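You operate a simulated robot arm through the tools that you are given. There is no shell and no other tool. Be economical: measure what you need, move in short steps, check, and stop when the job is done.

The job below is to be done with a simulated robot arm. You get a single attempt, and the scene is never put back.

JOB
Change the blue trainer's pump fuse, then run a lamp test.
Fine: fit its spare; old fuse in the red bin, cover shut; key at ON till a moment after HOT goes out, then OFF; don't start the engine.

It is judged by the outcome, as a careful person would: the job done as asked, and still so three seconds after it is handed in. It fails if anything else is knocked over, pushed out of place, dropped, spilled or broken. Lids that push on must go on centred and level and be pressed home; caps that screw on are set level and turned clockwise until they are tight.

ROBOT AND FRAMES
A 7-joint arm with a two-finger parallel gripper, fixed in place. Base frame: the origin is at the foot of the arm, x ahead of it, y to its left, z up. Lengths are in m, angles in degrees, forces in N, time in s.
With the tool pointing down near the work surface it reaches from about 0.1 to 0.86 m from the base axis. Its first joint turns from -115.0 to 115.0 degrees. Payload 3.91 kg.
The TCP is the grasp point between the finger pads, 0.03 m short of the fingertips. In the tool frame z runs along the fingers and y along their closing line. Largest opening 0.11 m; finger width 0.02, thickness 0.01; the body of the gripper, 0.048 by 0.112 m, starts 0.055 m behind the TCP.
Orientation is that of the tool frame in the base frame, as [roll, pitch, yaw] about the fixed x, y, z axes, in that order (R = Rz(yaw) Ry(pitch) Rx(roll)). With the fingers straight down and closing along the base's y, the tool's x points along the base's -x, its y along +y and its z along -z.

CONTROLS
- The arm moves only by the tool step_arm. Its argument "increments" is a list of rows, each a list of 6 numbers: the shift along the tool's x, y, z in cm, then the turn, a rotation vector about the tool's x, y, z in degrees. In form: [[tx, ty, tz, rx, ry, rz], ...]. A call has 1 to 10 rows; each row shifts and turns the commanded pose from where the row before left it, along the tool's axes as they then stand. "gripper" is the finger opening in cm, from 0 to 11, set as the call begins (left out, the last holds). Each row takes 0.2 s and may step no farther than 0.05 m and 8.6 degrees from the row before; otherwise, or with a gripper value out of range, the whole call is refused. Where a pose cannot be reached the arm comes as near as it can. A force on the tool above 90 N (or 10 N above the force at the start of the call, whichever is more), or a blocked arm, ends the call early, and 0.2 s more pass. The fingers move at their own pace (about 0.153 m/s each) and stop on an object; they squeeze with about 38 N. The grip force told is the motor's: it shows also when the fingers shut on nothing. Time passes only in rows, and 0.2 s behind the last, so rows that do not move let the fingers close. It gives the time, the measured TCP pose, the force on the tool (base axes), the opening and the grip force at its end, in the units of the frame above (readings bear some noise).
- Cameras (640 x 400 px; columns grow to the right, rows downward): "scene" is fixed at [0.3945, 0.4929, 1.3175]; the picture's right is [-0.71, -0.70, 0.00], its down [-0.38, 0.38, -0.85] and it looks along [0.60, -0.60, -0.53] (base axes); focal length 214 px, centre (320, 200). "wrist" rides on the gripper at [0.072, 0.017, -0.103] in the tool frame; the picture's right is [-0.23, 0.97, 0.00], its down [-0.76, -0.18, -0.62] and it looks along [-0.61, -0.14, 0.78] (tool axes); focal length 222 px, centre (320, 200). There is no depth. A picture from a camera that has moved, and an enlarged one, comes with that camera's place and axes in the base frame and with its lens. The place of the scene camera against the robot may be out by one fixed shift of up to 0.012 m in any direction.
- grab_frame(camera): a new picture of that camera. It takes no simulated time.
- raise_lower(by): slides the trunk up (or, below 0, down) by that many m; the arm rides with it, the base frame stays. It gives what a move gives, with no picture.
- zoom(camera, box): a new picture of the part [left, top, right, bottom] of that camera's present view, enlarged. It takes no simulated time.
- finish_job(): hands the job in; it is judged then, once.

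Work in short steps. Places have to be worked out from the pictures, the camera data and where the tool is seen: move nearer, look again, correct. Check each grasp and each placing, and mend what went wrong. You have 120 turns and 76 pictures in all, those below and enlarged ones among them. Open the gripper and draw the arm clear of the work before you hand the job in, unless the task says otherwise; then end with one line.

The tools are called after "Request:" as name(argument=value, ...) on one line, values as JSON. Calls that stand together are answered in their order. step_arm: Moves the arm, as the interface text tells. Its arguments: {"type":"object","properties":{"increments":{"type":"array","items":{"type":"array","items":{"type":"number"}}},"gripper":{"type":"number"}},"required":["increments"]} The other tools are called the same way: raise_lower (by) slides the trunk up or down; grab_frame (camera) takes a picture; zoom (camera, box) takes an enlarged picture of a part of a camera's view; finish_job () hands the job in.

At the start:

```text
time_s: 0.0
ee_pos: [0.5163, 0.2009, 1.2229]
tcp_rot: [180.0, 0.0, -179.9]
wrist_force: [0.4, -0.5, 0.1]
finger_gap: 0.1099
finger_force: 0.1
trunk travel left (down, up): [-0.725, 0.265]
```

scene: 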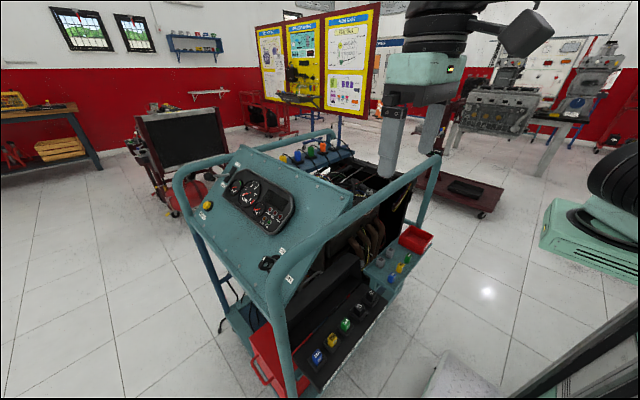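
wrist: 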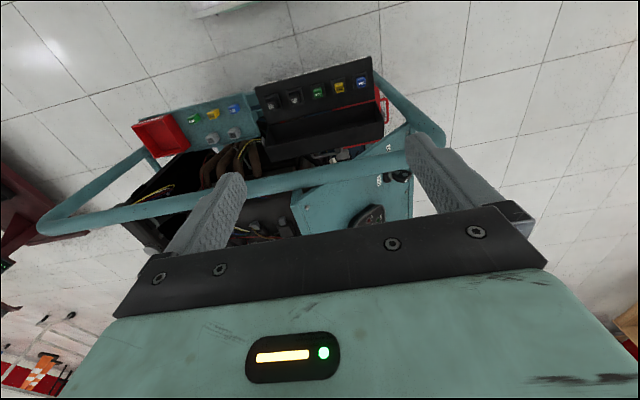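

The scene shows a blue trainer with a dash panel, a row of capped items and a red bin. I'll enlarge the working areas first.

Request:
zoom(camera="scene", box=[340, 210, 460, 285])

Request:
zoom(camera="scene", box=[240, 270, 400, 400])

Request:
zoom(camera="scene", box=[180, 140, 340, 280])

```text
5.33 times, centred on (400, 248) of scene
camera zoom: at [0.3945, 0.4929, 1.3175], right [-0.71, -0.7, 0.0], down [-0.38, 0.38, -0.85], along [0.6, -0.6, -0.53], focal length 1144 px, centre (-107, -53)
```

zoom: 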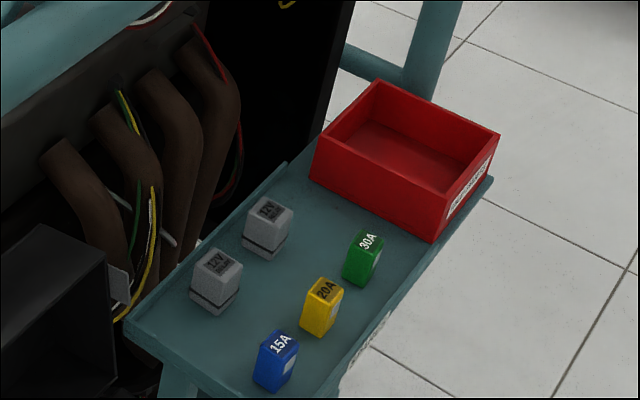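

```text
3.08 times, centred on (320, 335) of scene
camera zoom: at [0.3945, 0.4929, 1.3175], right [-0.71, -0.7, 0.0], down [-0.38, 0.38, -0.85], along [0.6, -0.6, -0.53], focal length 660 px, centre (320, -215)
```

zoom: 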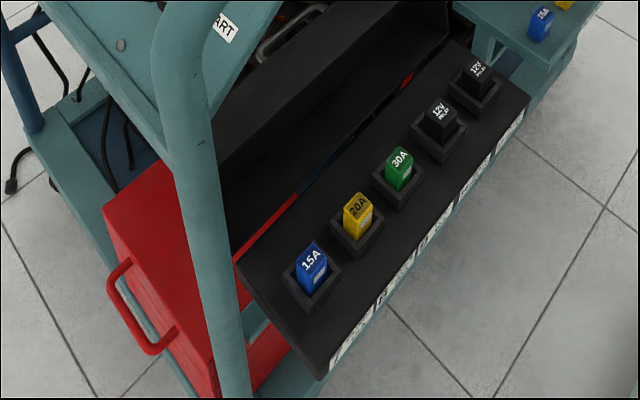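

```text
2.86 times, centred on (260, 210) of scene
camera zoom: at [0.3945, 0.4929, 1.3175], right [-0.71, -0.7, 0.0], down [-0.38, 0.38, -0.85], along [0.6, -0.6, -0.53], focal length 613 px, centre (491, 171)
```

zoom: 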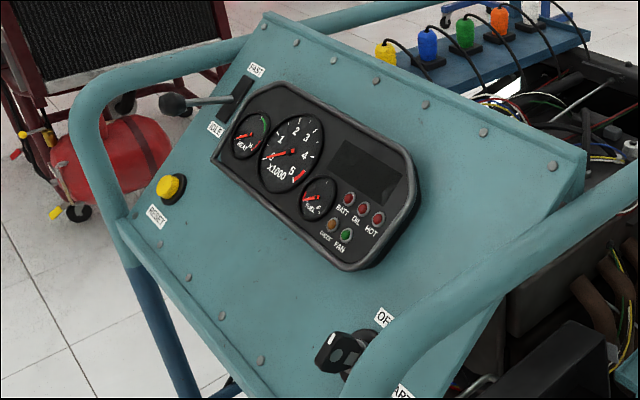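

Request:
zoom(camera="wrist", box=[240, 50, 460, 200])

Request:
zoom(camera="wrist", box=[120, 80, 270, 180])

Request:
zoom(camera="scene", box=[250, 240, 330, 300])

```text
2.67 times, centred on (350, 125) of wrist
camera zoom: at [0.4447, 0.2189, 1.3254], right [0.23, 0.97, 0.0], down [0.76, -0.18, 0.62], along [0.61, -0.14, -0.78], focal length 592 px, centre (240, 400)
```

zoom: 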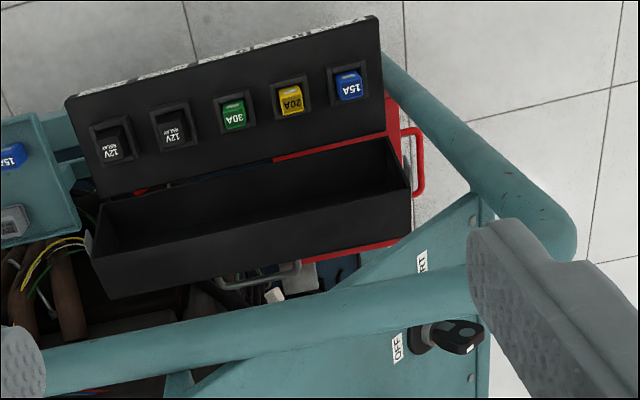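

```text
4.00 times, centred on (195, 130) of wrist
camera zoom: at [0.4447, 0.2189, 1.3254], right [0.23, 0.97, 0.0], down [0.76, -0.18, 0.62], along [0.61, -0.14, -0.78], focal length 888 px, centre (820, 480)
```

zoom: 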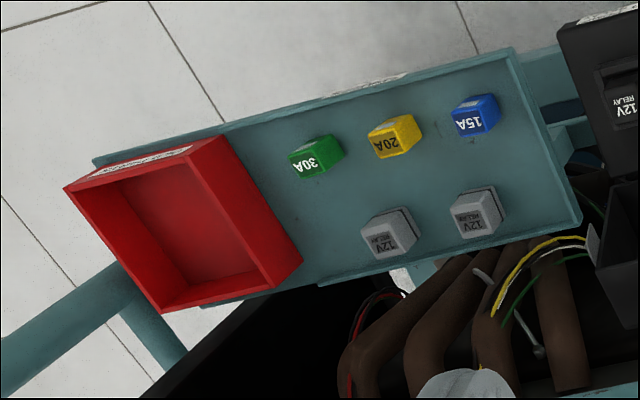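

```text
6.67 times, centred on (290, 270) of scene
camera zoom: at [0.3945, 0.4929, 1.3175], right [-0.71, -0.7, 0.0], down [-0.38, 0.38, -0.85], along [0.6, -0.6, -0.53], focal length 1430 px, centre (520, -267)
```

zoom: 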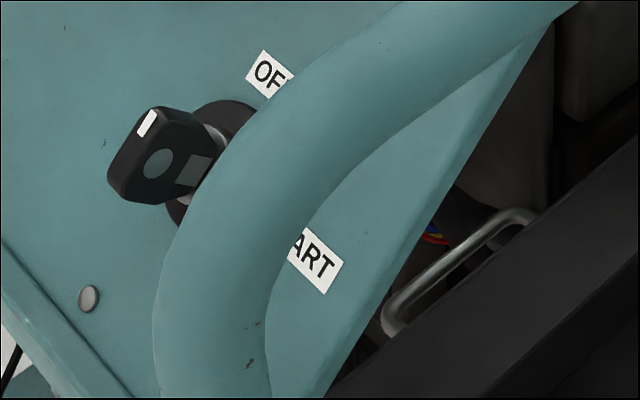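

The fuse row sits with an open hinged cover behind it and labels on the edge facing the robot. I'll back off toward the robot and descend to read the labels.

Request:
step_arm(increments=[[2.3, 0, 4.4, 0, 0, 0], [2.3, 0, 4.4, 0, 0, 0], [2.3, 0, 4.4, 0, 0, 0], [2.3, 0, 4.4, 0, 0, 0], [2.3, 0, 4.4, 0, 0, 0], [2.3, 0, 4.4, 0, 0, 0]])

Request:
grab_frame(camera="wrist")

```text
time_s: 1.4
ee_pos: [0.3787, 0.1997, 0.9564]
tcp_rot: [179.9, 0.0, 179.9]
wrist_force: [0.8, 0.1, 0.0]
finger_gap: 0.1098
finger_force: 0.0
trunk travel left (down, up): [-0.725, 0.265]
```

```text
67 pictures are left
camera wrist: at [0.3066, 0.2167, 1.06], right [0.23, 0.97, 0.0], down [0.76, -0.18, 0.62], along [0.61, -0.14, -0.78], focal length 222 px, centre (320, 200)
```

wrist: 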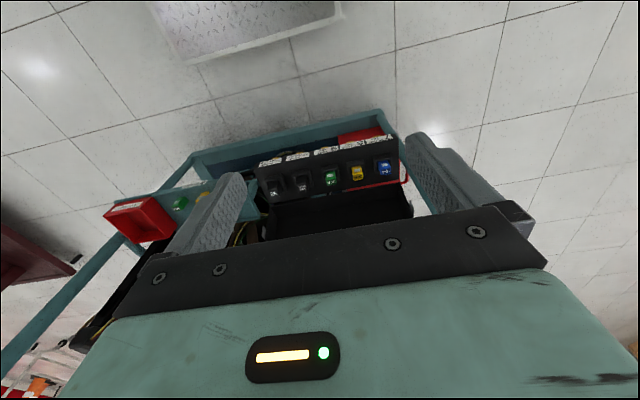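

Request:
zoom(camera="wrist", box=[245, 120, 415, 226])

Request:
zoom(camera="wrist", box=[95, 170, 275, 282])

```text
3.76 times, centred on (330, 173) of wrist
camera zoom: at [0.3066, 0.2167, 1.06], right [0.23, 0.97, 0.0], down [0.76, -0.18, 0.62], along [0.61, -0.14, -0.78], focal length 836 px, centre (282, 302)
```

zoom: 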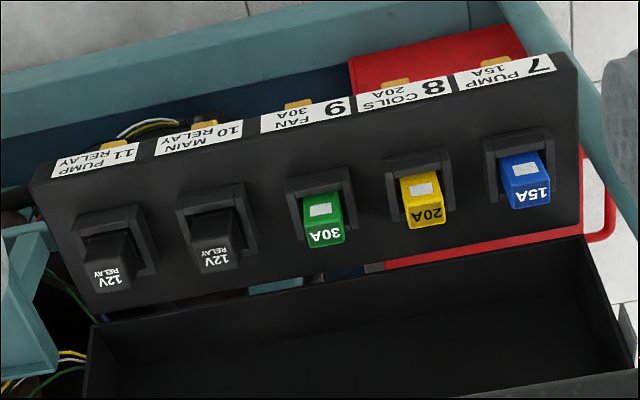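

```text
3.56 times, centred on (185, 226) of wrist
camera zoom: at [0.3066, 0.2167, 1.06], right [0.23, 0.97, 0.0], down [0.76, -0.18, 0.62], along [0.61, -0.14, -0.78], focal length 790 px, centre (800, 108)
```

zoom: 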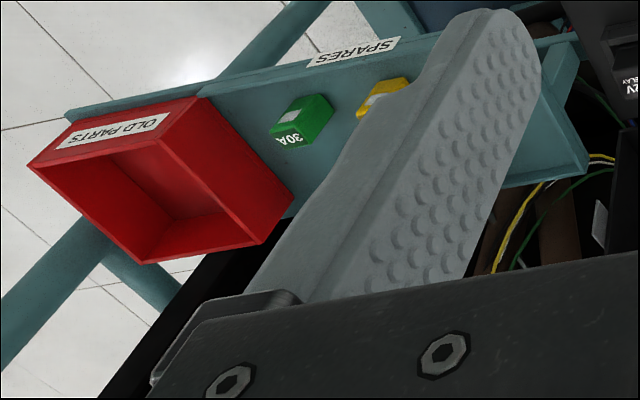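

The pump fuse is slot 7, the blue 15 A one, at about (0.607, 0.307, 0.60). I'll go nearer with the tool leaned back (25°), which should keep the arm clear of the overhead tube.

Request:
step_arm(increments=[[-1, 2.5, 4.0, 0, 0, 0], [-1, 2.5, 4.0, 0, 0, 0], [-1, 2.5, 4.0, 0, 0, 0], [-1, 2.5, 4.0, 0, 0, 0], [0, 0, 0, 0, -8.3, 0], [0, 0, 0, 0, -8.3, 0], [0, 0, 0, 0, -8.3, 0]])

Request:
grab_frame(camera="wrist")

Request:
grab_frame(camera="scene")

```text
time_s: 3.0
ee_pos: [0.4762, 0.2796, 0.8118]
tcp_rot: [178.0, 24.6, 170.8]
wrist_force: [-0.3, 0.0, 0.4]
finger_gap: 0.1098
finger_force: 0.1
trunk travel left (down, up): [-0.725, 0.265]
```

```text
64 pictures are left
camera wrist: at [0.3699, 0.311, 0.8763], right [0.34, 0.93, 0.13], down [0.4, -0.27, 0.88], along [0.85, -0.25, -0.46], focal length 222 px, centre (320, 200)
```

wrist: 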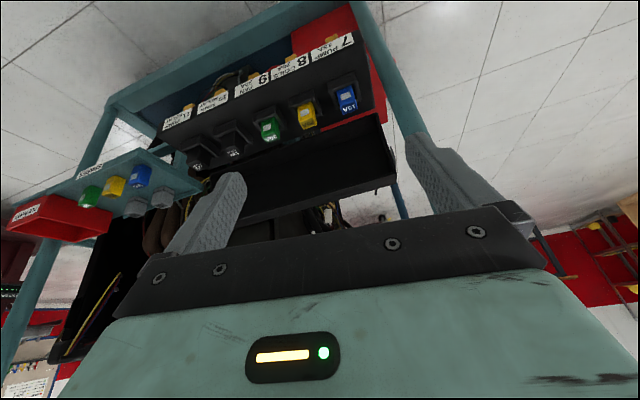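

```text
63 pictures are left
```

scene: 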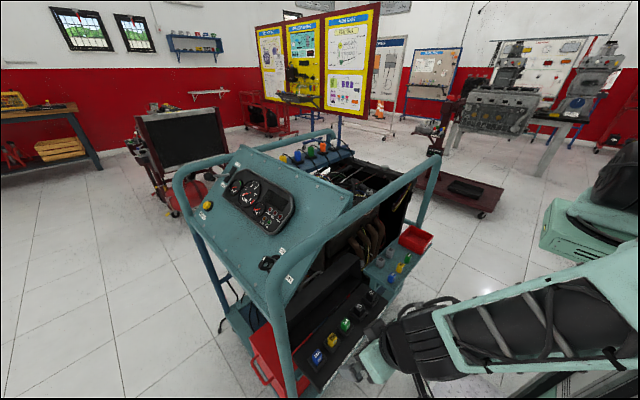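

The pose wasn't fully reached (arm folded too tightly at this trunk height). I'll raise the tool relative to the arm, then lower the trunk by as much.

Request:
step_arm(increments=[[-1.66, 0, -3.64, 0, 0, 0], [-1.66, 0, -3.64, 0, 0, 0], [-1.66, 0, -3.64, 0, 0, 0], [-1.66, 0, -3.64, 0, 0, 0], [-1.66, 0, -3.64, 0, 0, 0], [-1.66, 0, -3.64, 0, 0, 0]])

Request:
raise_lower(by=-0.2)

Request:
grab_frame(camera="wrist")

```text
time_s: 3.3
ee_pos: [0.4862, 0.2686, 0.817]
tcp_rot: [179.3, 25.3, 170.7]
wrist_force: [-0.2, -0.5, -0.8]
finger_gap: 0.11
finger_force: 0.0
trunk travel left (down, up): [-0.725, 0.265]
stopped in row 1: the arm was blocked; the commanded pose is now the measured one
```

```text
time_s: 5.5
ee_pos: [0.486, 0.2712, 0.6179]
tcp_rot: [179.3, 25.3, 170.7]
wrist_force: [0.1, 0.1, 0.5]
finger_gap: 0.1101
finger_force: 0.0
trunk travel left (down, up): [-0.525, 0.465]
```

```text
62 pictures are left
camera wrist: at [0.3796, 0.3032, 0.6802], right [0.36, 0.93, 0.11], down [0.39, -0.25, 0.89], along [0.85, -0.27, -0.45], focal length 222 px, centre (320, 200)
```

wrist: 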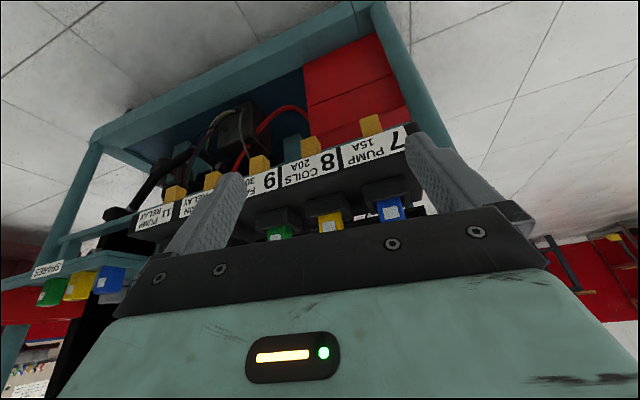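

Now I'll raise the tool with the arm at this lower trunk setting.

Request:
step_arm(increments=[[-1.7, 0, -3.6, 0, 0, 0], [-1.7, 0, -3.6, 0, 0, 0], [-1.7, 0, -3.6, 0, 0, 0], [-1.7, 0, -3.6, 0, 0, 0], [-1.7, 0, -3.6, 0, 0, 0]])

Request:
zoom(camera="wrist", box=[140, 20, 460, 220])

```text
time_s: 6.3
ee_pos: [0.5251, 0.1889, 0.6689]
tcp_rot: [-168.9, 27.8, 169.9]
wrist_force: [0.2, -0.1, -0.4]
finger_gap: 0.1098
finger_force: 0.0
trunk travel left (down, up): [-0.525, 0.465]
stopped in row 4: the arm was blocked; the commanded pose is now the measured one
```

```text
2.00 times, centred on (300, 120) of wrist
camera zoom: at [0.4233, 0.2454, 0.7212], right [0.45, 0.89, -0.06], down [0.36, -0.12, 0.93], along [0.82, -0.44, -0.37], focal length 444 px, centre (360, 360)
```

zoom: 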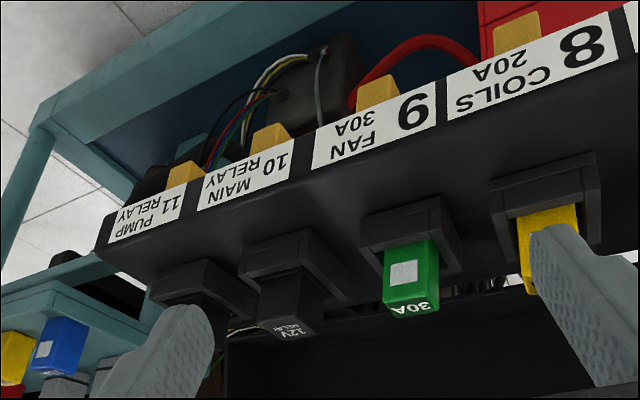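

The arm is creeping into a joint limit with this tilt. I'll untilt while rising to recover a good posture.

Request:
step_arm(increments=[[-0.5, 0, -2.0, 0, 7, 0], [-0.5, 0, -3.0, -2, 7, 0], [-0.4, 0, -4, -3, 7, 0], [0, 0, -4, -3, 6, 0], [0, 0, -4, -3, 0, 0]])

Request:
grab_frame(camera="scene")

```text
time_s: 7.5
ee_pos: [0.5087, 0.2153, 0.8396]
tcp_rot: [178.7, 1.1, 166.3]
wrist_force: [0.6, -0.1, -0.3]
finger_gap: 0.1099
finger_force: 0.0
trunk travel left (down, up): [-0.525, 0.465]
```

```text
60 pictures are left
```

scene: 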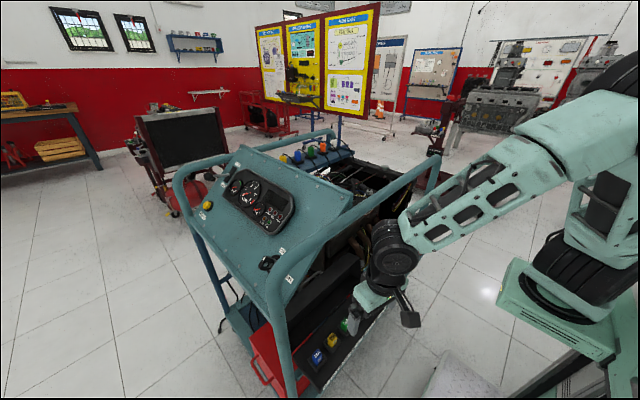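

Recovered to near-vertical. Now square up the yaw and drop to z≈0.70 while still in front of the fuse row.

Request:
step_arm(increments=[[0, 0, 4.6, 0, 0, -4.6], [0, 0, 4.6, 0, 0, -4.6], [0, 0, 4.5, 1.2, -1.1, -4.5], [0, 4.5, 0, 0, 0, 0], [0, 4.5, 0, 0, 0, 0]])

Request:
grab_frame(camera="wrist")

Request:
grab_frame(camera="scene")

```text
time_s: 8.7
ee_pos: [0.5102, 0.3057, 0.6992]
tcp_rot: [-179.7, 2.4, 180.0]
wrist_force: [0.1, -0.4, 0.3]
finger_gap: 0.1099
finger_force: 0.1
trunk travel left (down, up): [-0.525, 0.465]
```

```text
59 pictures are left
camera wrist: at [0.4331, 0.324, 0.7997], right [0.23, 0.97, 0.0], down [0.73, -0.17, 0.66], along [0.64, -0.15, -0.75], focal length 222 px, centre (320, 200)
```

wrist: 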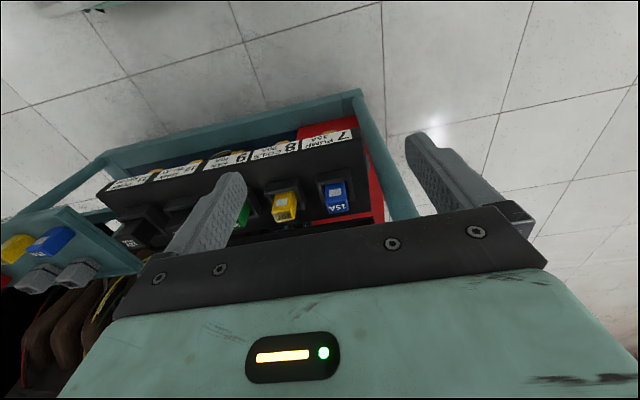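

```text
58 pictures are left
```

scene: 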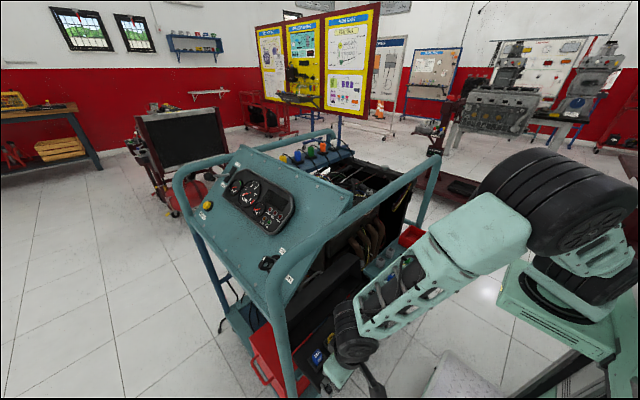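

Request:
zoom(camera="wrist", box=[240, 120, 420, 232])

```text
3.56 times, centred on (330, 176) of wrist
camera zoom: at [0.4331, 0.324, 0.7997], right [0.23, 0.97, 0.0], down [0.73, -0.17, 0.66], along [0.64, -0.15, -0.75], focal length 790 px, centre (284, 285)
```

zoom: 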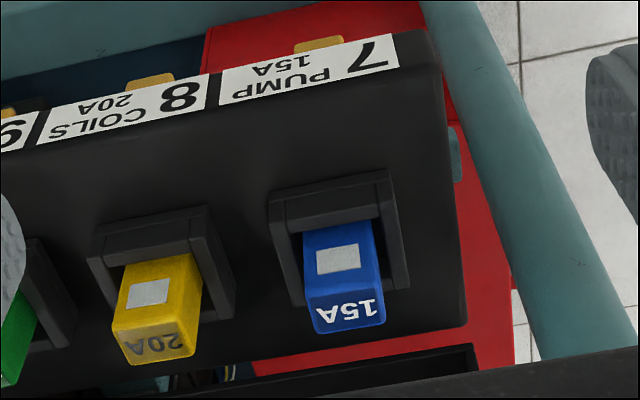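

The fuse's top face is about (0.602, 0.3045, 0.62), and it is about 22 mm wide, standing ~3 cm over its socket rim. A tube leg stands at about (0.645, 0.37), so I'll lean the tool ~10° back, narrow the gripper and move over the fuse.

Request:
step_arm(increments=[[0, 0, 0, 0, -8, 0], [-2.8, 0, 1.1, 0, 0, 0], [-2.8, -0.1, 1.2, 0, 0, 0], [-2.8, 0, 1.2, 0, 0, 0], [0, 0, 0, 0, 0, 0]], gripper=4.5)

Request:
grab_frame(camera="wrist")

Request:
zoom(camera="scene", box=[240, 250, 440, 375])

```text
time_s: 9.9
ee_pos: [0.5983, 0.3056, 0.6826]
tcp_rot: [-179.7, 10.3, -179.9]
wrist_force: [0.0, -0.4, -0.3]
finger_gap: 0.0452
finger_force: 0.0
trunk travel left (down, up): [-0.525, 0.465]
```

```text
56 pictures are left
camera wrist: at [0.5084, 0.3235, 0.7712], right [0.22, 0.97, 0.04], down [0.64, -0.17, 0.75], along [0.74, -0.14, -0.66], focal length 222 px, centre (320, 200)
```

wrist: 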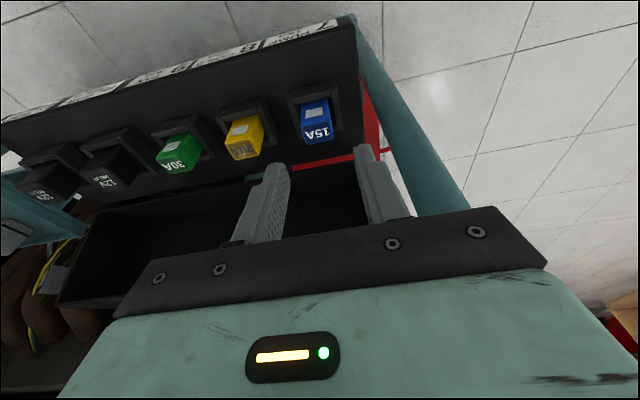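

```text
3.20 times, centred on (340, 312) of scene
camera zoom: at [0.3945, 0.4929, 1.3175], right [-0.71, -0.7, 0.0], down [-0.38, 0.38, -0.85], along [0.6, -0.6, -0.53], focal length 686 px, centre (256, -160)
```

zoom: 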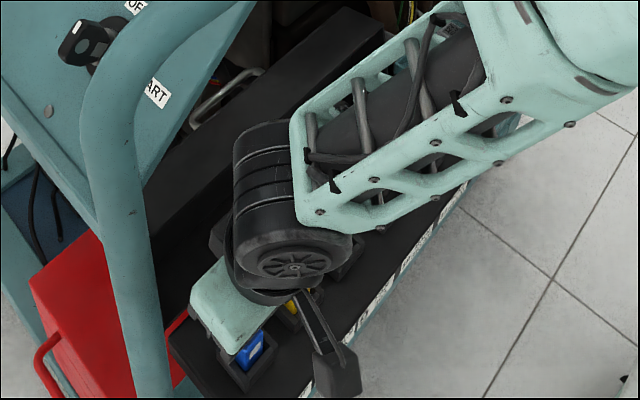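

The fuse is at x≈0.601, y≈0.306, aligned with the gripper. Lowering to z≈0.625.

Request:
step_arm(increments=[[0.29, 0, 1.93, 0, 0, 0], [0.29, 0.05, 1.93, 0, 0, 0], [0.27, 0, 1.8, 0, 0, 0]])

Request:
zoom(camera="wrist", box=[200, 60, 440, 230])

```text
time_s: 10.7
ee_pos: [0.5996, 0.3064, 0.6223]
tcp_rot: [-179.8, 10.6, -180.0]
wrist_force: [-0.8, -0.3, 0.4]
finger_gap: 0.045
finger_force: 0.0
trunk travel left (down, up): [-0.525, 0.465]
```

```text
2.35 times, centred on (320, 145) of wrist
camera zoom: at [0.5097, 0.3242, 0.7116], right [0.22, 0.97, 0.04], down [0.64, -0.17, 0.75], along [0.74, -0.14, -0.66], focal length 523 px, centre (320, 329)
```

zoom: 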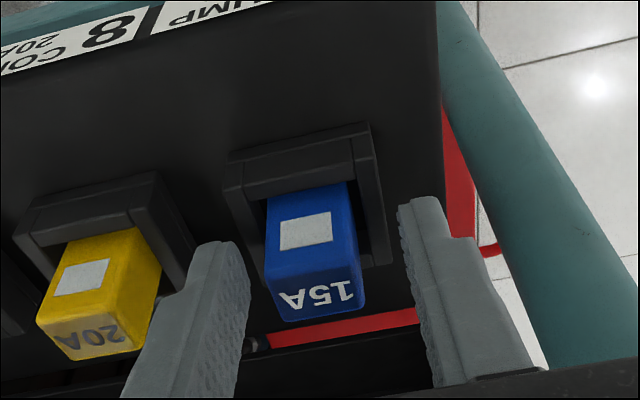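

The TCP lies at the fuse's top face with the fingers straddling it; closing.

Request:
step_arm(increments=[[0.05, 0, 0.3, 0, 0, 0], [0, 0, 0, 0, 0, 0], [0, 0, 0, 0, 0, 0]], gripper=1.2)

Request:
zoom(camera="wrist", box=[200, 60, 440, 230])

```text
time_s: 11.5
ee_pos: [0.6004, 0.3071, 0.6218]
tcp_rot: [-180.0, 10.5, -179.9]
wrist_force: [-2.9, -1.2, 16.3]
finger_gap: 0.0224
finger_force: 38.0
trunk travel left (down, up): [-0.525, 0.465]
```

```text
2.35 times, centred on (320, 145) of wrist
camera zoom: at [0.5102, 0.3244, 0.7103], right [0.22, 0.97, 0.04], down [0.63, -0.17, 0.75], along [0.74, -0.14, -0.66], focal length 523 px, centre (320, 329)
```

zoom: 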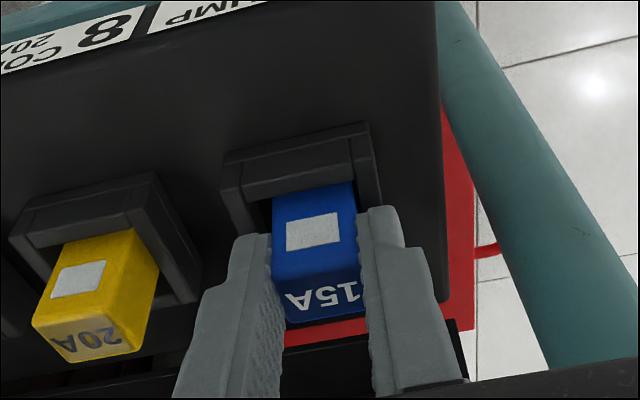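

Gripped (gap 22.4 mm). Pull straight up slowly.

Request:
step_arm(increments=[[-0.18, 0, -0.98, 0, 0, 0], [-0.18, 0, -0.98, 0, 0, 0], [-0.18, 0, -0.98, 0, 0, 0], [-0.18, 0, -0.98, 0, 0, 0], [-0.18, 0, -0.98, 0, 0, 0], [-0.18, 0, -0.98, 0, 0, 0], [-0.18, 0, -0.98, 0, 0, 0], [-0.18, 0, -0.98, 0, 0, 0]])

Request:
grab_frame(camera="wrist")

```text
time_s: 13.3
ee_pos: [0.6006, 0.3078, 0.7006]
tcp_rot: [-179.7, 10.4, -179.8]
wrist_force: [0.3, -0.4, 0.1]
finger_gap: 0.0226
finger_force: 38.3
trunk travel left (down, up): [-0.525, 0.465]
```

```text
52 pictures are left
camera wrist: at [0.5111, 0.3247, 0.7886], right [0.22, 0.97, 0.04], down [0.64, -0.17, 0.75], along [0.74, -0.14, -0.66], focal length 222 px, centre (320, 200)
```

wrist: 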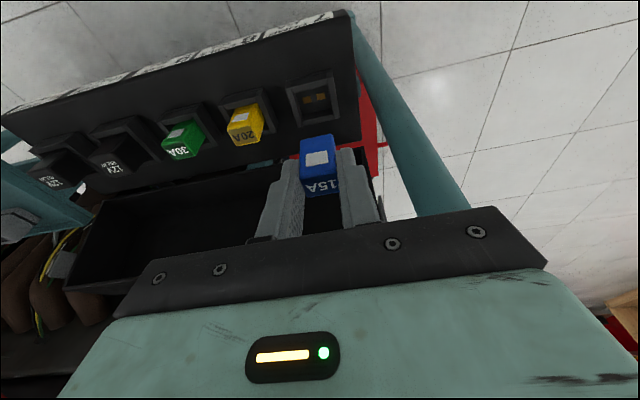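

The fuse came out cleanly. Retreat back and up, then travel toward the red bin.

Request:
step_arm(increments=[[2.0, 0, -2.9, 0, 0, 0], [2.0, 0, -2.9, 0, 0, 0], [2.0, 0, -2.9, 0, 0, 0], [2.0, 0, -2.9, 0, 0, 0], [0, -4.9, 0, 0, 0, 0], [0, -4.9, 0, 0, 0, 0], [0, -4.9, 0, 0, 0, 0], [0, -4.9, 0, 0, 0, 0], [0, -4.9, 0, 0, 0, 0], [0, -4.9, 0, 0, 0, 0]])

Request:
step_arm(increments=[[0, -4.9, 0, 0, 0, 0], [0, -4.9, 0, 0, 0, 0], [0, -4.9, 0, 0, 0, 0], [0, -4.9, 0, 0, 0, 0], [0, -4.9, 0, 0, 0, 0], [0, -4.9, 0, 0, 0, 0]])

Request:
grab_frame(camera="wrist")

```text
time_s: 15.5
ee_pos: [0.4991, 0.0144, 0.8024]
tcp_rot: [-179.7, 10.4, -179.8]
wrist_force: [-0.7, -0.6, -0.6]
finger_gap: 0.0224
finger_force: 38.2
trunk travel left (down, up): [-0.525, 0.465]
```

```text
time_s: 16.9
ee_pos: [0.5336, -0.2731, 0.8062]
tcp_rot: [-179.8, 10.5, -179.8]
wrist_force: [0.2, 1.1, -0.8]
finger_gap: 0.0225
finger_force: 38.2
out of reach, approached as far as the arm can: row 1, 2
trunk travel left (down, up): [-0.525, 0.465]
```

```text
51 pictures are left
camera wrist: at [0.4424, -0.2546, 0.8952], right [0.22, 0.97, 0.04], down [0.64, -0.17, 0.75], along [0.74, -0.14, -0.66], focal length 222 px, centre (320, 200)
```

wrist: 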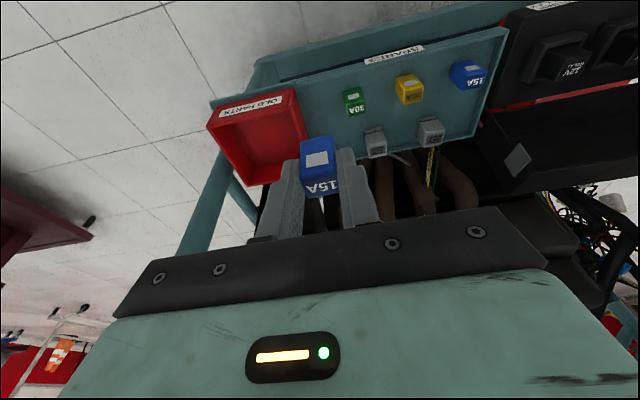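

The bin rim is centred around (0.61, −0.355). Moving above it, then a look.

Request:
step_arm(increments=[[-1.27, -2.05, 2.93, 0, 0, 0], [-1.27, -2.05, 2.93, 0, 0, 0], [-1.27, -2.05, 2.93, 0, 0, 0], [-1.27, -2.05, 2.93, 0, 0, 0], [0, 0, 0, 0, 0, 0]])

Request:
grab_frame(camera="wrist")

Request:
zoom(camera="scene", box=[340, 180, 480, 270])

```text
time_s: 18.1
ee_pos: [0.6009, -0.3553, 0.7015]
tcp_rot: [-179.7, 10.6, -179.8]
wrist_force: [0.9, -0.6, -0.5]
finger_gap: 0.0224
finger_force: 37.7
trunk travel left (down, up): [-0.525, 0.465]
```

```text
50 pictures are left
camera wrist: at [0.5112, -0.3382, 0.7894], right [0.22, 0.97, 0.04], down [0.64, -0.17, 0.75], along [0.74, -0.14, -0.66], focal length 222 px, centre (320, 200)
```

wrist: 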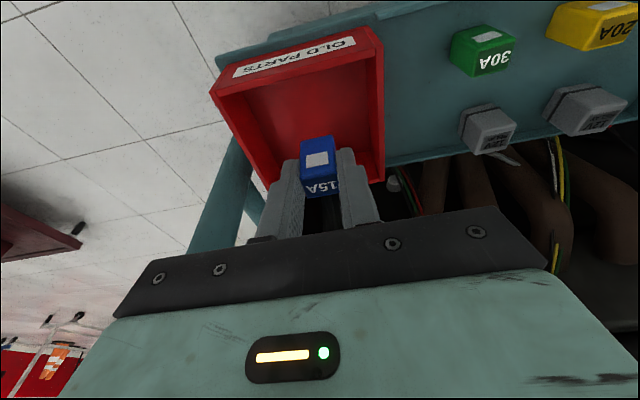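

```text
4.44 times, centred on (410, 225) of scene
camera zoom: at [0.3945, 0.4929, 1.3175], right [-0.71, -0.7, 0.0], down [-0.38, 0.38, -0.85], along [0.6, -0.6, -0.53], focal length 953 px, centre (-80, 89)
```

zoom: 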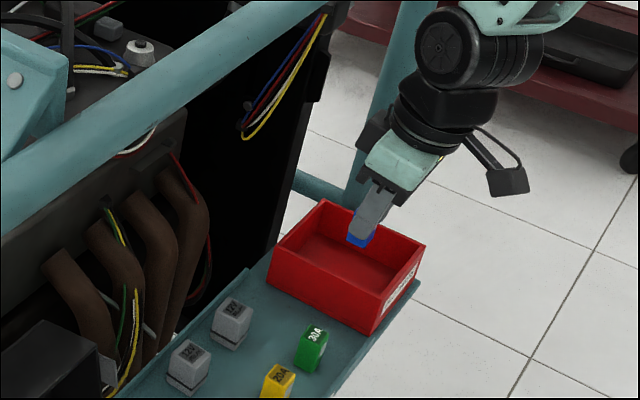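

The bin centre is about (0.615, −0.362). Lowering the fuse into it.

Request:
step_arm(increments=[[0, -0.2, 1.86, 0, 0, 0], [0, -0.2, 1.86, 0, 0, 0], [0, -0.2, 1.7, 0, 0, 0]])

Request:
grab_frame(camera="wrist")

```text
time_s: 18.9
ee_pos: [0.6127, -0.3614, 0.6491]
tcp_rot: [-179.7, 10.5, -179.9]
wrist_force: [0.8, 0.1, -0.5]
finger_gap: 0.0226
finger_force: 37.9
trunk travel left (down, up): [-0.525, 0.465]
```

```text
48 pictures are left
camera wrist: at [0.5224, -0.344, 0.7375], right [0.22, 0.97, 0.04], down [0.64, -0.17, 0.75], along [0.74, -0.14, -0.66], focal length 222 px, centre (320, 200)
```

wrist: 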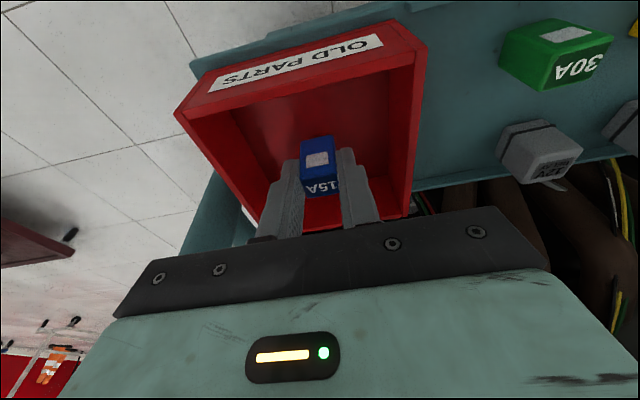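

Lower gently until it touches or nearly so.

Request:
step_arm(increments=[[0.09, 0, 0.49, 0, 0, 0], [0.09, 0, 0.49, 0, 0, 0], [0, 0, 0, 0, 0, 0]])

```text
time_s: 19.7
ee_pos: [0.6125, -0.3621, 0.6396]
tcp_rot: [-179.7, 10.5, -179.8]
wrist_force: [-1.7, 1.4, 11.6]
finger_gap: 0.0223
finger_force: 37.9
trunk travel left (down, up): [-0.525, 0.465]
```

It has touched the bin floor (11 N). Release and rise.

Request:
step_arm(increments=[[0, 0, 0, 0, 0, 0], [0, 0, 0, 0, 0, 0], [-0.36, 0, -1.96, 0, 0, 0], [-0.54, 0, -2.94, 0, 0, 0], [-0.54, 0, -2.94, 0, 0, 0], [-0.54, 0, -2.94, 0, 0, 0]], gripper=4.5)

Request:
grab_frame(camera="wrist")

```text
time_s: 21.1
ee_pos: [0.6144, -0.3608, 0.7489]
tcp_rot: [-179.9, 10.4, -179.8]
wrist_force: [-0.6, 0.1, 0.0]
finger_gap: 0.0449
finger_force: 0.1
trunk travel left (down, up): [-0.525, 0.465]
```

```text
47 pictures are left
camera wrist: at [0.5218, -0.3435, 0.837], right [0.22, 0.97, 0.04], down [0.64, -0.17, 0.75], along [0.74, -0.14, -0.66], focal length 222 px, centre (320, 200)
```

wrist: 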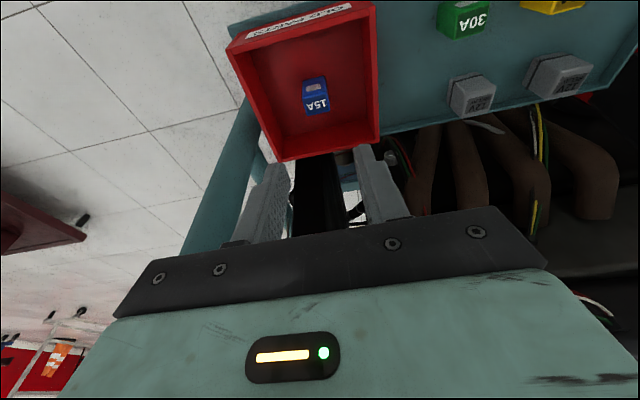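

The old fuse stands in the bin. Now over to the blue spare near (0.59, −0.09).

Request:
step_arm(increments=[[0.6, 4.5, -0.1, 0, 0, 0], [0.6, 4.5, -0.1, 0, 0, 0], [0.6, 4.5, -0.1, 0, 0, 0], [0.6, 4.5, -0.1, 0, 0, 0], [0.6, 4.5, 0, 0, 0, 0], [0.6, 4.5, 0, 0, 0, 0], [0, 0, 0, 0, 0, 0]])

Request:
grab_frame(camera="wrist")

```text
time_s: 22.7
ee_pos: [0.5749, -0.0907, 0.7458]
tcp_rot: [-179.6, 10.5, -179.9]
wrist_force: [0.3, 0.0, -0.3]
finger_gap: 0.045
finger_force: 0.0
trunk travel left (down, up): [-0.525, 0.465]
```

```text
46 pictures are left
camera wrist: at [0.4855, -0.0738, 0.8337], right [0.22, 0.97, 0.04], down [0.64, -0.17, 0.75], along [0.74, -0.14, -0.66], focal length 222 px, centre (320, 200)
```

wrist: 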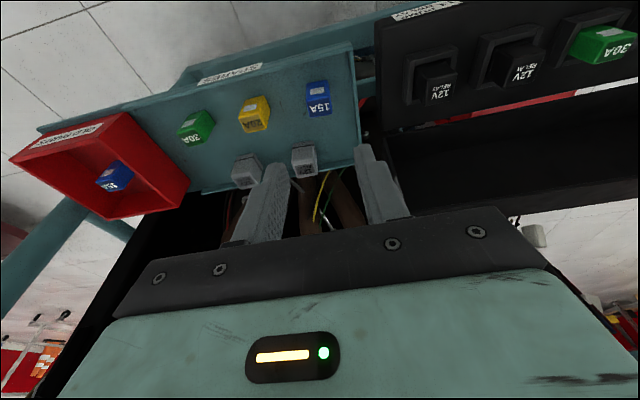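

The spare's top is about (0.587, −0.089, 0.625). Lowering to z≈0.68 above it for a check.

Request:
step_arm(increments=[[0, 0.1, 3.3, 0, 0, 0], [0, 0.1, 3.3, 0, 0, 0], [0, 0, 0, 0, 0, 0]])

Request:
zoom(camera="wrist", box=[200, 60, 440, 230])

```text
time_s: 23.5
ee_pos: [0.5892, -0.0896, 0.68]
tcp_rot: [-179.7, 10.5, -179.9]
wrist_force: [0.3, 0.5, -0.3]
finger_gap: 0.0451
finger_force: 0.1
trunk travel left (down, up): [-0.525, 0.465]
```

```text
2.35 times, centred on (320, 145) of wrist
camera zoom: at [0.4979, -0.0718, 0.768], right [0.22, 0.97, 0.04], down [0.64, -0.17, 0.75], along [0.74, -0.14, -0.66], focal length 523 px, centre (320, 329)
```

zoom: 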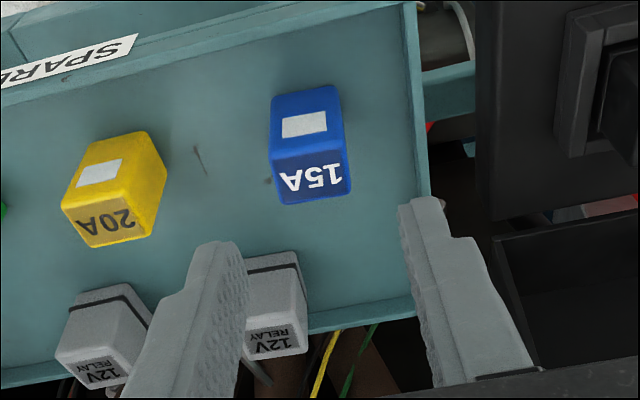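

Aligned in y. Lower to z≈0.632, straddling the spare.

Request:
step_arm(increments=[[0.35, 0, 1.56, 0, 0, 0], [0.35, 0.05, 1.56, 0, 0, 0], [0.35, 0, 1.56, 0, 0, 0], [0, 0, 0, 0, 0, 0]])

Request:
zoom(camera="wrist", box=[200, 60, 440, 230])

```text
time_s: 24.5
ee_pos: [0.5866, -0.0896, 0.6328]
tcp_rot: [-179.7, 10.5, -180.0]
wrist_force: [0.2, 0.4, 0.2]
finger_gap: 0.0451
finger_force: 0.1
trunk travel left (down, up): [-0.525, 0.465]
```

```text
2.35 times, centred on (320, 145) of wrist
camera zoom: at [0.4956, -0.0722, 0.7207], right [0.22, 0.97, 0.04], down [0.64, -0.17, 0.75], along [0.74, -0.14, -0.66], focal length 523 px, centre (320, 329)
```

zoom: 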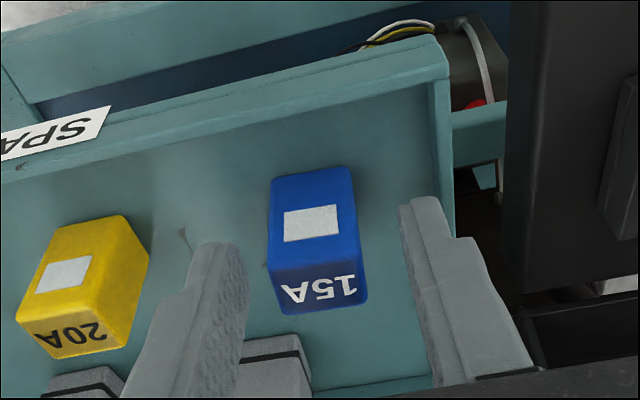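

Same relation as with the old fuse. Close on it.

Request:
step_arm(increments=[[0, 0, 0, 0, 0, 0], [0, 0, 0, 0, 0, 0], [0, 0, 0, 0, 0, 0]], gripper=1.2)

Request:
zoom(camera="wrist", box=[200, 60, 440, 230])

```text
time_s: 25.3
ee_pos: [0.5858, -0.09, 0.632]
tcp_rot: [-179.7, 10.5, -179.9]
wrist_force: [-0.3, 0.4, 0.6]
finger_gap: 0.0225
finger_force: 37.9
trunk travel left (down, up): [-0.525, 0.465]
```

```text
2.35 times, centred on (320, 145) of wrist
camera zoom: at [0.4957, -0.0722, 0.7209], right [0.22, 0.97, 0.04], down [0.64, -0.17, 0.75], along [0.74, -0.14, -0.66], focal length 523 px, centre (320, 329)
```

zoom: 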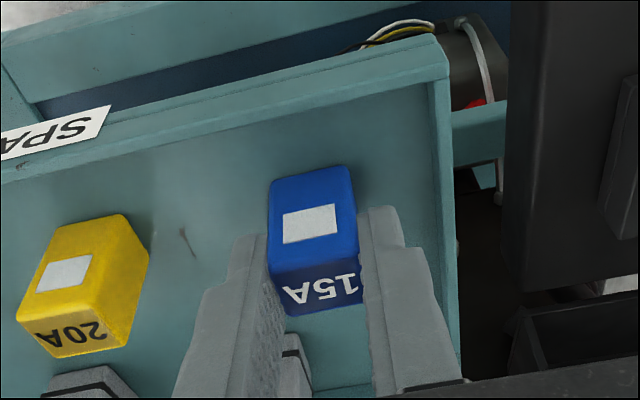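

Gripped with nearly the same offset as the old one. Lift and carry it above slot 7.

Request:
step_arm(increments=[[-0.4, 0, -2.2, 0, 0, 0], [-0.4, 0, -2.2, 0, 0, 0], [-0.4, 0, -2.2, 0, 0, 0], [-0.4, 0, -2.2, 0, 0, 0], [-0.2, 4.4, 0, 0, 0, 0], [-0.2, 4.4, 0, 0, 0, 0], [-0.2, 4.4, 0, 0, 0, 0], [-0.2, 4.4, 0, 0, 0, 0], [-0.2, 4.4, 0, 0, 0, 0], [-0.2, 4.4, 0, 0, 0, 0]])

Request:
step_arm(increments=[[-0.1, 4.4, 0, 0, 0, 0], [-0.1, 4.4, 0, 0, 0, 0], [-0.1, 4.4, 0, 0, 0, 0], [0, 0, 0, 0, 0, 0]])

Request:
grab_frame(camera="wrist")

```text
time_s: 27.5
ee_pos: [0.5965, 0.1741, 0.7219]
tcp_rot: [-179.7, 10.4, 179.9]
wrist_force: [0.7, 0.1, -0.2]
finger_gap: 0.0223
finger_force: 37.6
trunk travel left (down, up): [-0.525, 0.465]
```

```text
time_s: 28.5
ee_pos: [0.5998, 0.3074, 0.723]
tcp_rot: [-179.8, 10.6, -180.0]
wrist_force: [-0.2, -0.5, -0.6]
finger_gap: 0.0225
finger_force: 37.6
trunk travel left (down, up): [-0.525, 0.465]
```

```text
42 pictures are left
camera wrist: at [0.5099, 0.3252, 0.811], right [0.22, 0.97, 0.04], down [0.64, -0.17, 0.75], along [0.74, -0.14, -0.66], focal length 222 px, centre (320, 200)
```

wrist: 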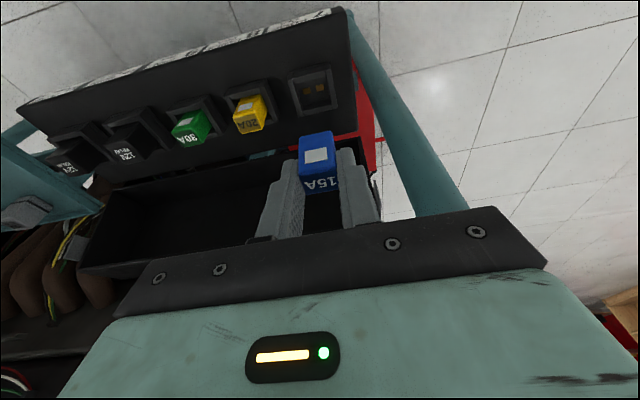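

Over the socket at matching y. Lower to z≈0.665 and check alignment.

Request:
step_arm(increments=[[0.3, 0, 1.9, 0, 0, 0], [0.3, 0, 1.9, 0, 0, 0], [0.3, 0, 1.9, 0, 0, 0], [0, 0, 0, 0, 0, 0]])

Request:
zoom(camera="wrist", box=[220, 60, 420, 200])

Request:
zoom(camera="scene", box=[280, 310, 400, 385])

```text
time_s: 29.5
ee_pos: [0.6018, 0.3064, 0.6662]
tcp_rot: [-179.9, 10.6, -179.9]
wrist_force: [0.2, -0.4, -0.4]
finger_gap: 0.0226
finger_force: 38.0
trunk travel left (down, up): [-0.525, 0.465]
```

```text
2.86 times, centred on (320, 130) of wrist
camera zoom: at [0.5117, 0.325, 0.7545], right [0.22, 0.97, 0.04], down [0.64, -0.17, 0.75], along [0.74, -0.14, -0.66], focal length 635 px, centre (320, 400)
```

zoom: 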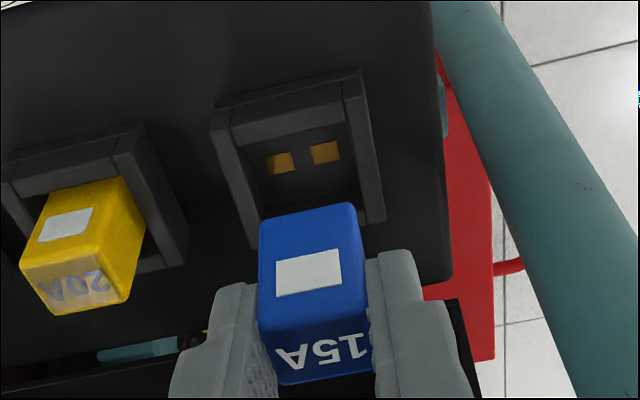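

```text
5.33 times, centred on (340, 348) of scene
camera zoom: at [0.3945, 0.4929, 1.3175], right [-0.71, -0.7, 0.0], down [-0.38, 0.38, -0.85], along [0.6, -0.6, -0.53], focal length 1144 px, centre (213, -587)
```

zoom: 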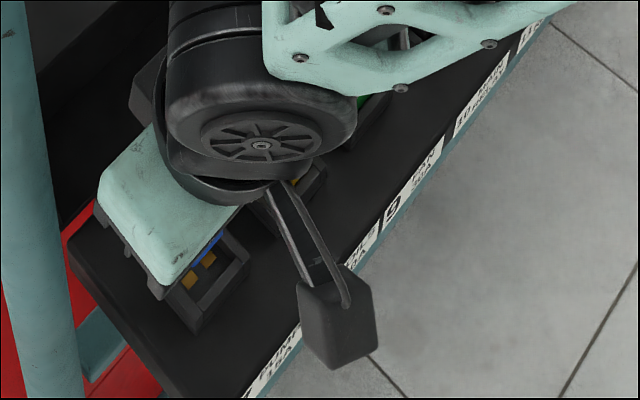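

Alignment looks right; descend slowly into the socket.

Request:
step_arm(increments=[[0.11, 0.01, 0.49, 0, 0, 0], [0.11, 0.01, 0.49, 0, 0, 0], [0.1, 0.02, 0.49, 0, 0, 0], [0.09, 0.02, 0.49, 0, 0, 0], [0.09, 0, 0.49, 0, 0, 0], [0.09, 0, 0.49, 0, 0, 0]])

```text
time_s: 30.9
ee_pos: [0.6015, 0.3076, 0.6352]
tcp_rot: [-179.7, 10.5, -179.9]
wrist_force: [0.2, 0.8, -0.4]
finger_gap: 0.0224
finger_force: 38.1
trunk travel left (down, up): [-0.525, 0.465]
```

Request:
step_arm(increments=[[0.08, 0, 0.4, 0, 0, 0], [0.08, 0, 0.4, 0, 0, 0], [0.08, 0, 0.4, 0, 0, 0], [0, 0, 0, 0, 0, 0]])

Request:
zoom(camera="wrist", box=[200, 60, 440, 230])

```text
time_s: 31.9
ee_pos: [0.6003, 0.307, 0.6234]
tcp_rot: [-179.8, 10.6, -179.8]
wrist_force: [0.2, -0.2, -0.3]
finger_gap: 0.0223
finger_force: 38.2
trunk travel left (down, up): [-0.525, 0.465]
```

```text
2.35 times, centred on (320, 145) of wrist
camera zoom: at [0.5098, 0.3253, 0.7117], right [0.22, 0.97, 0.04], down [0.64, -0.17, 0.75], along [0.74, -0.14, -0.66], focal length 523 px, centre (320, 329)
```

zoom: 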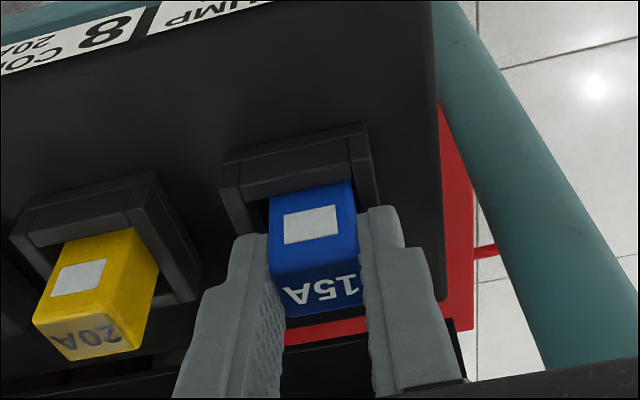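

It's in; press on until it bottoms.

Request:
step_arm(increments=[[0.04, 0, 0.2, 0, 0, 0], [0.04, 0, 0.2, 0, 0, 0], [0.0, 0, 0.0, 0, 0, 0]])

```text
time_s: 32.7
ee_pos: [0.6016, 0.3073, 0.6224]
tcp_rot: [-179.9, 10.5, -179.8]
wrist_force: [-7.1, -4.8, 33.1]
finger_gap: 0.0223
finger_force: 38.0
trunk travel left (down, up): [-0.525, 0.465]
```

Contact with 33 N. Push slightly more, then release and compare height with the neighbours.

Request:
step_arm(increments=[[0.04, 0, 0.2, 0, 0, 0], [0.0, 0, 0.0, 0, 0, 0]])

Request:
step_arm(increments=[[-0.04, 0, -0.2, 0, 0, 0], [0.0, 0, 0.0, 0, 0, 0]], gripper=4.5)

Request:
zoom(camera="wrist", box=[200, 60, 440, 230])

```text
time_s: 33.3
ee_pos: [0.601, 0.3084, 0.6211]
tcp_rot: [180.0, 10.7, -179.9]
wrist_force: [-4.7, -5.0, 49.2]
finger_gap: 0.0224
finger_force: 37.7
trunk travel left (down, up): [-0.525, 0.465]
```

```text
time_s: 33.9
ee_pos: [0.6013, 0.3048, 0.6191]
tcp_rot: [-179.6, 10.5, -179.9]
wrist_force: [-1.8, -22.5, 35.2]
finger_gap: 0.0338
finger_force: 0.1
trunk travel left (down, up): [-0.525, 0.465]
```

```text
2.35 times, centred on (320, 145) of wrist
camera zoom: at [0.5108, 0.3227, 0.7075], right [0.22, 0.97, 0.03], down [0.64, -0.17, 0.75], along [0.74, -0.15, -0.66], focal length 523 px, centre (320, 329)
```

zoom: 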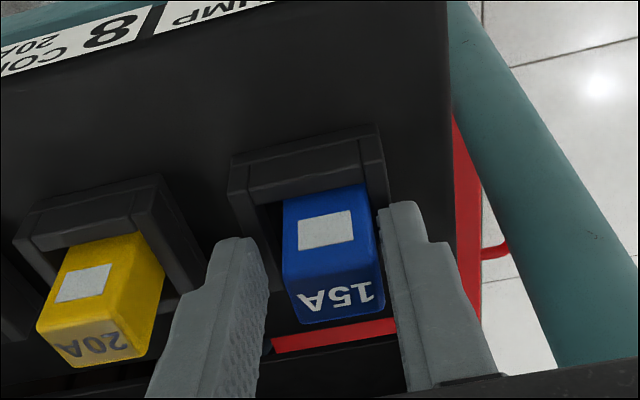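

The right finger is catching the socket rim; rise gently out of it.

Request:
step_arm(increments=[[-0.09, 0, -0.49, 0, 0, 0], [-0.18, 0, -0.98, 0, 0, 0], [-0.36, 0, -1.96, 0, 0, 0], [-0.36, 0, -1.96, 0, 0, 0], [0, 0, 0, 0, 0, 0]])

Request:
zoom(camera="wrist", box=[200, 60, 440, 230])

```text
time_s: 35.1
ee_pos: [0.6008, 0.3056, 0.6747]
tcp_rot: [-179.7, 10.6, -179.9]
wrist_force: [-0.1, -0.9, 0.1]
finger_gap: 0.0448
finger_force: 0.1
trunk travel left (down, up): [-0.525, 0.465]
```

```text
2.35 times, centred on (320, 145) of wrist
camera zoom: at [0.5093, 0.3241, 0.7622], right [0.22, 0.97, 0.04], down [0.64, -0.17, 0.75], along [0.74, -0.14, -0.66], focal length 523 px, centre (320, 329)
```

zoom: 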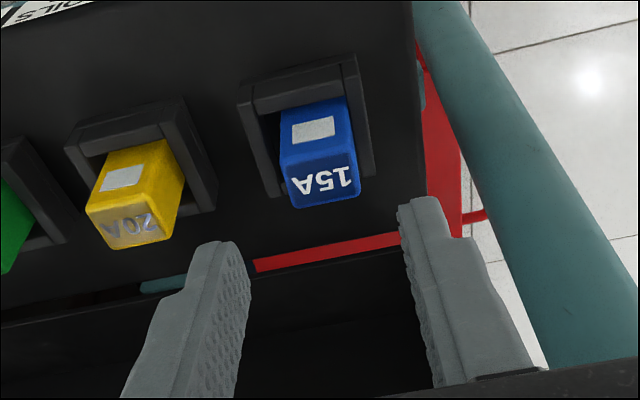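

The fuse is seated about as deep as its neighbours. I'll confirm by pressing its top with closed fingertips.

Request:
step_arm(increments=[[0, 0, 0, 0, 0, 0], [0.2, 0.15, 0, 0, 0, 0], [0.36, 0, 1.0, 0, 0, 0], [0.18, 0, 0.9, 0, 0, 0], [0.06, 0, 0.3, 0, 0, 0]], gripper=0)

```text
time_s: 36.3
ee_pos: [0.5968, 0.3085, 0.6514]
tcp_rot: [-179.8, 10.5, -180.0]
wrist_force: [0.8, 0.7, 1.1]
finger_gap: 0.0002
finger_force: 37.6
trunk travel left (down, up): [-0.525, 0.465]
```

Request:
step_arm(increments=[[0.04, 0, 0.2, 0, 0, 0], [0.04, 0, 0.2, 0, 0, 0], [0.04, 0, 0.2, 0, 0, 0], [0, 0, 0, 0, 0, 0]])

```text
time_s: 37.3
ee_pos: [0.5963, 0.3097, 0.6449]
tcp_rot: [-179.7, 10.5, -179.9]
wrist_force: [-1.2, 0.2, 6.8]
finger_gap: 0.0
finger_force: 37.4
trunk travel left (down, up): [-0.525, 0.465]
```

Contact just made; push a few mm of command further.

Request:
step_arm(increments=[[0.03, 0, 0.2, 0, 0, 0], [0.03, 0, 0.2, 0, 0, 0], [0, 0, 0, 0, 0, 0]])

```text
time_s: 38.1
ee_pos: [0.5969, 0.3098, 0.6442]
tcp_rot: [179.9, 10.7, -179.9]
wrist_force: [-8.5, -6.2, 50.3]
finger_gap: 0.0
finger_force: 38.0
trunk travel left (down, up): [-0.525, 0.465]
```

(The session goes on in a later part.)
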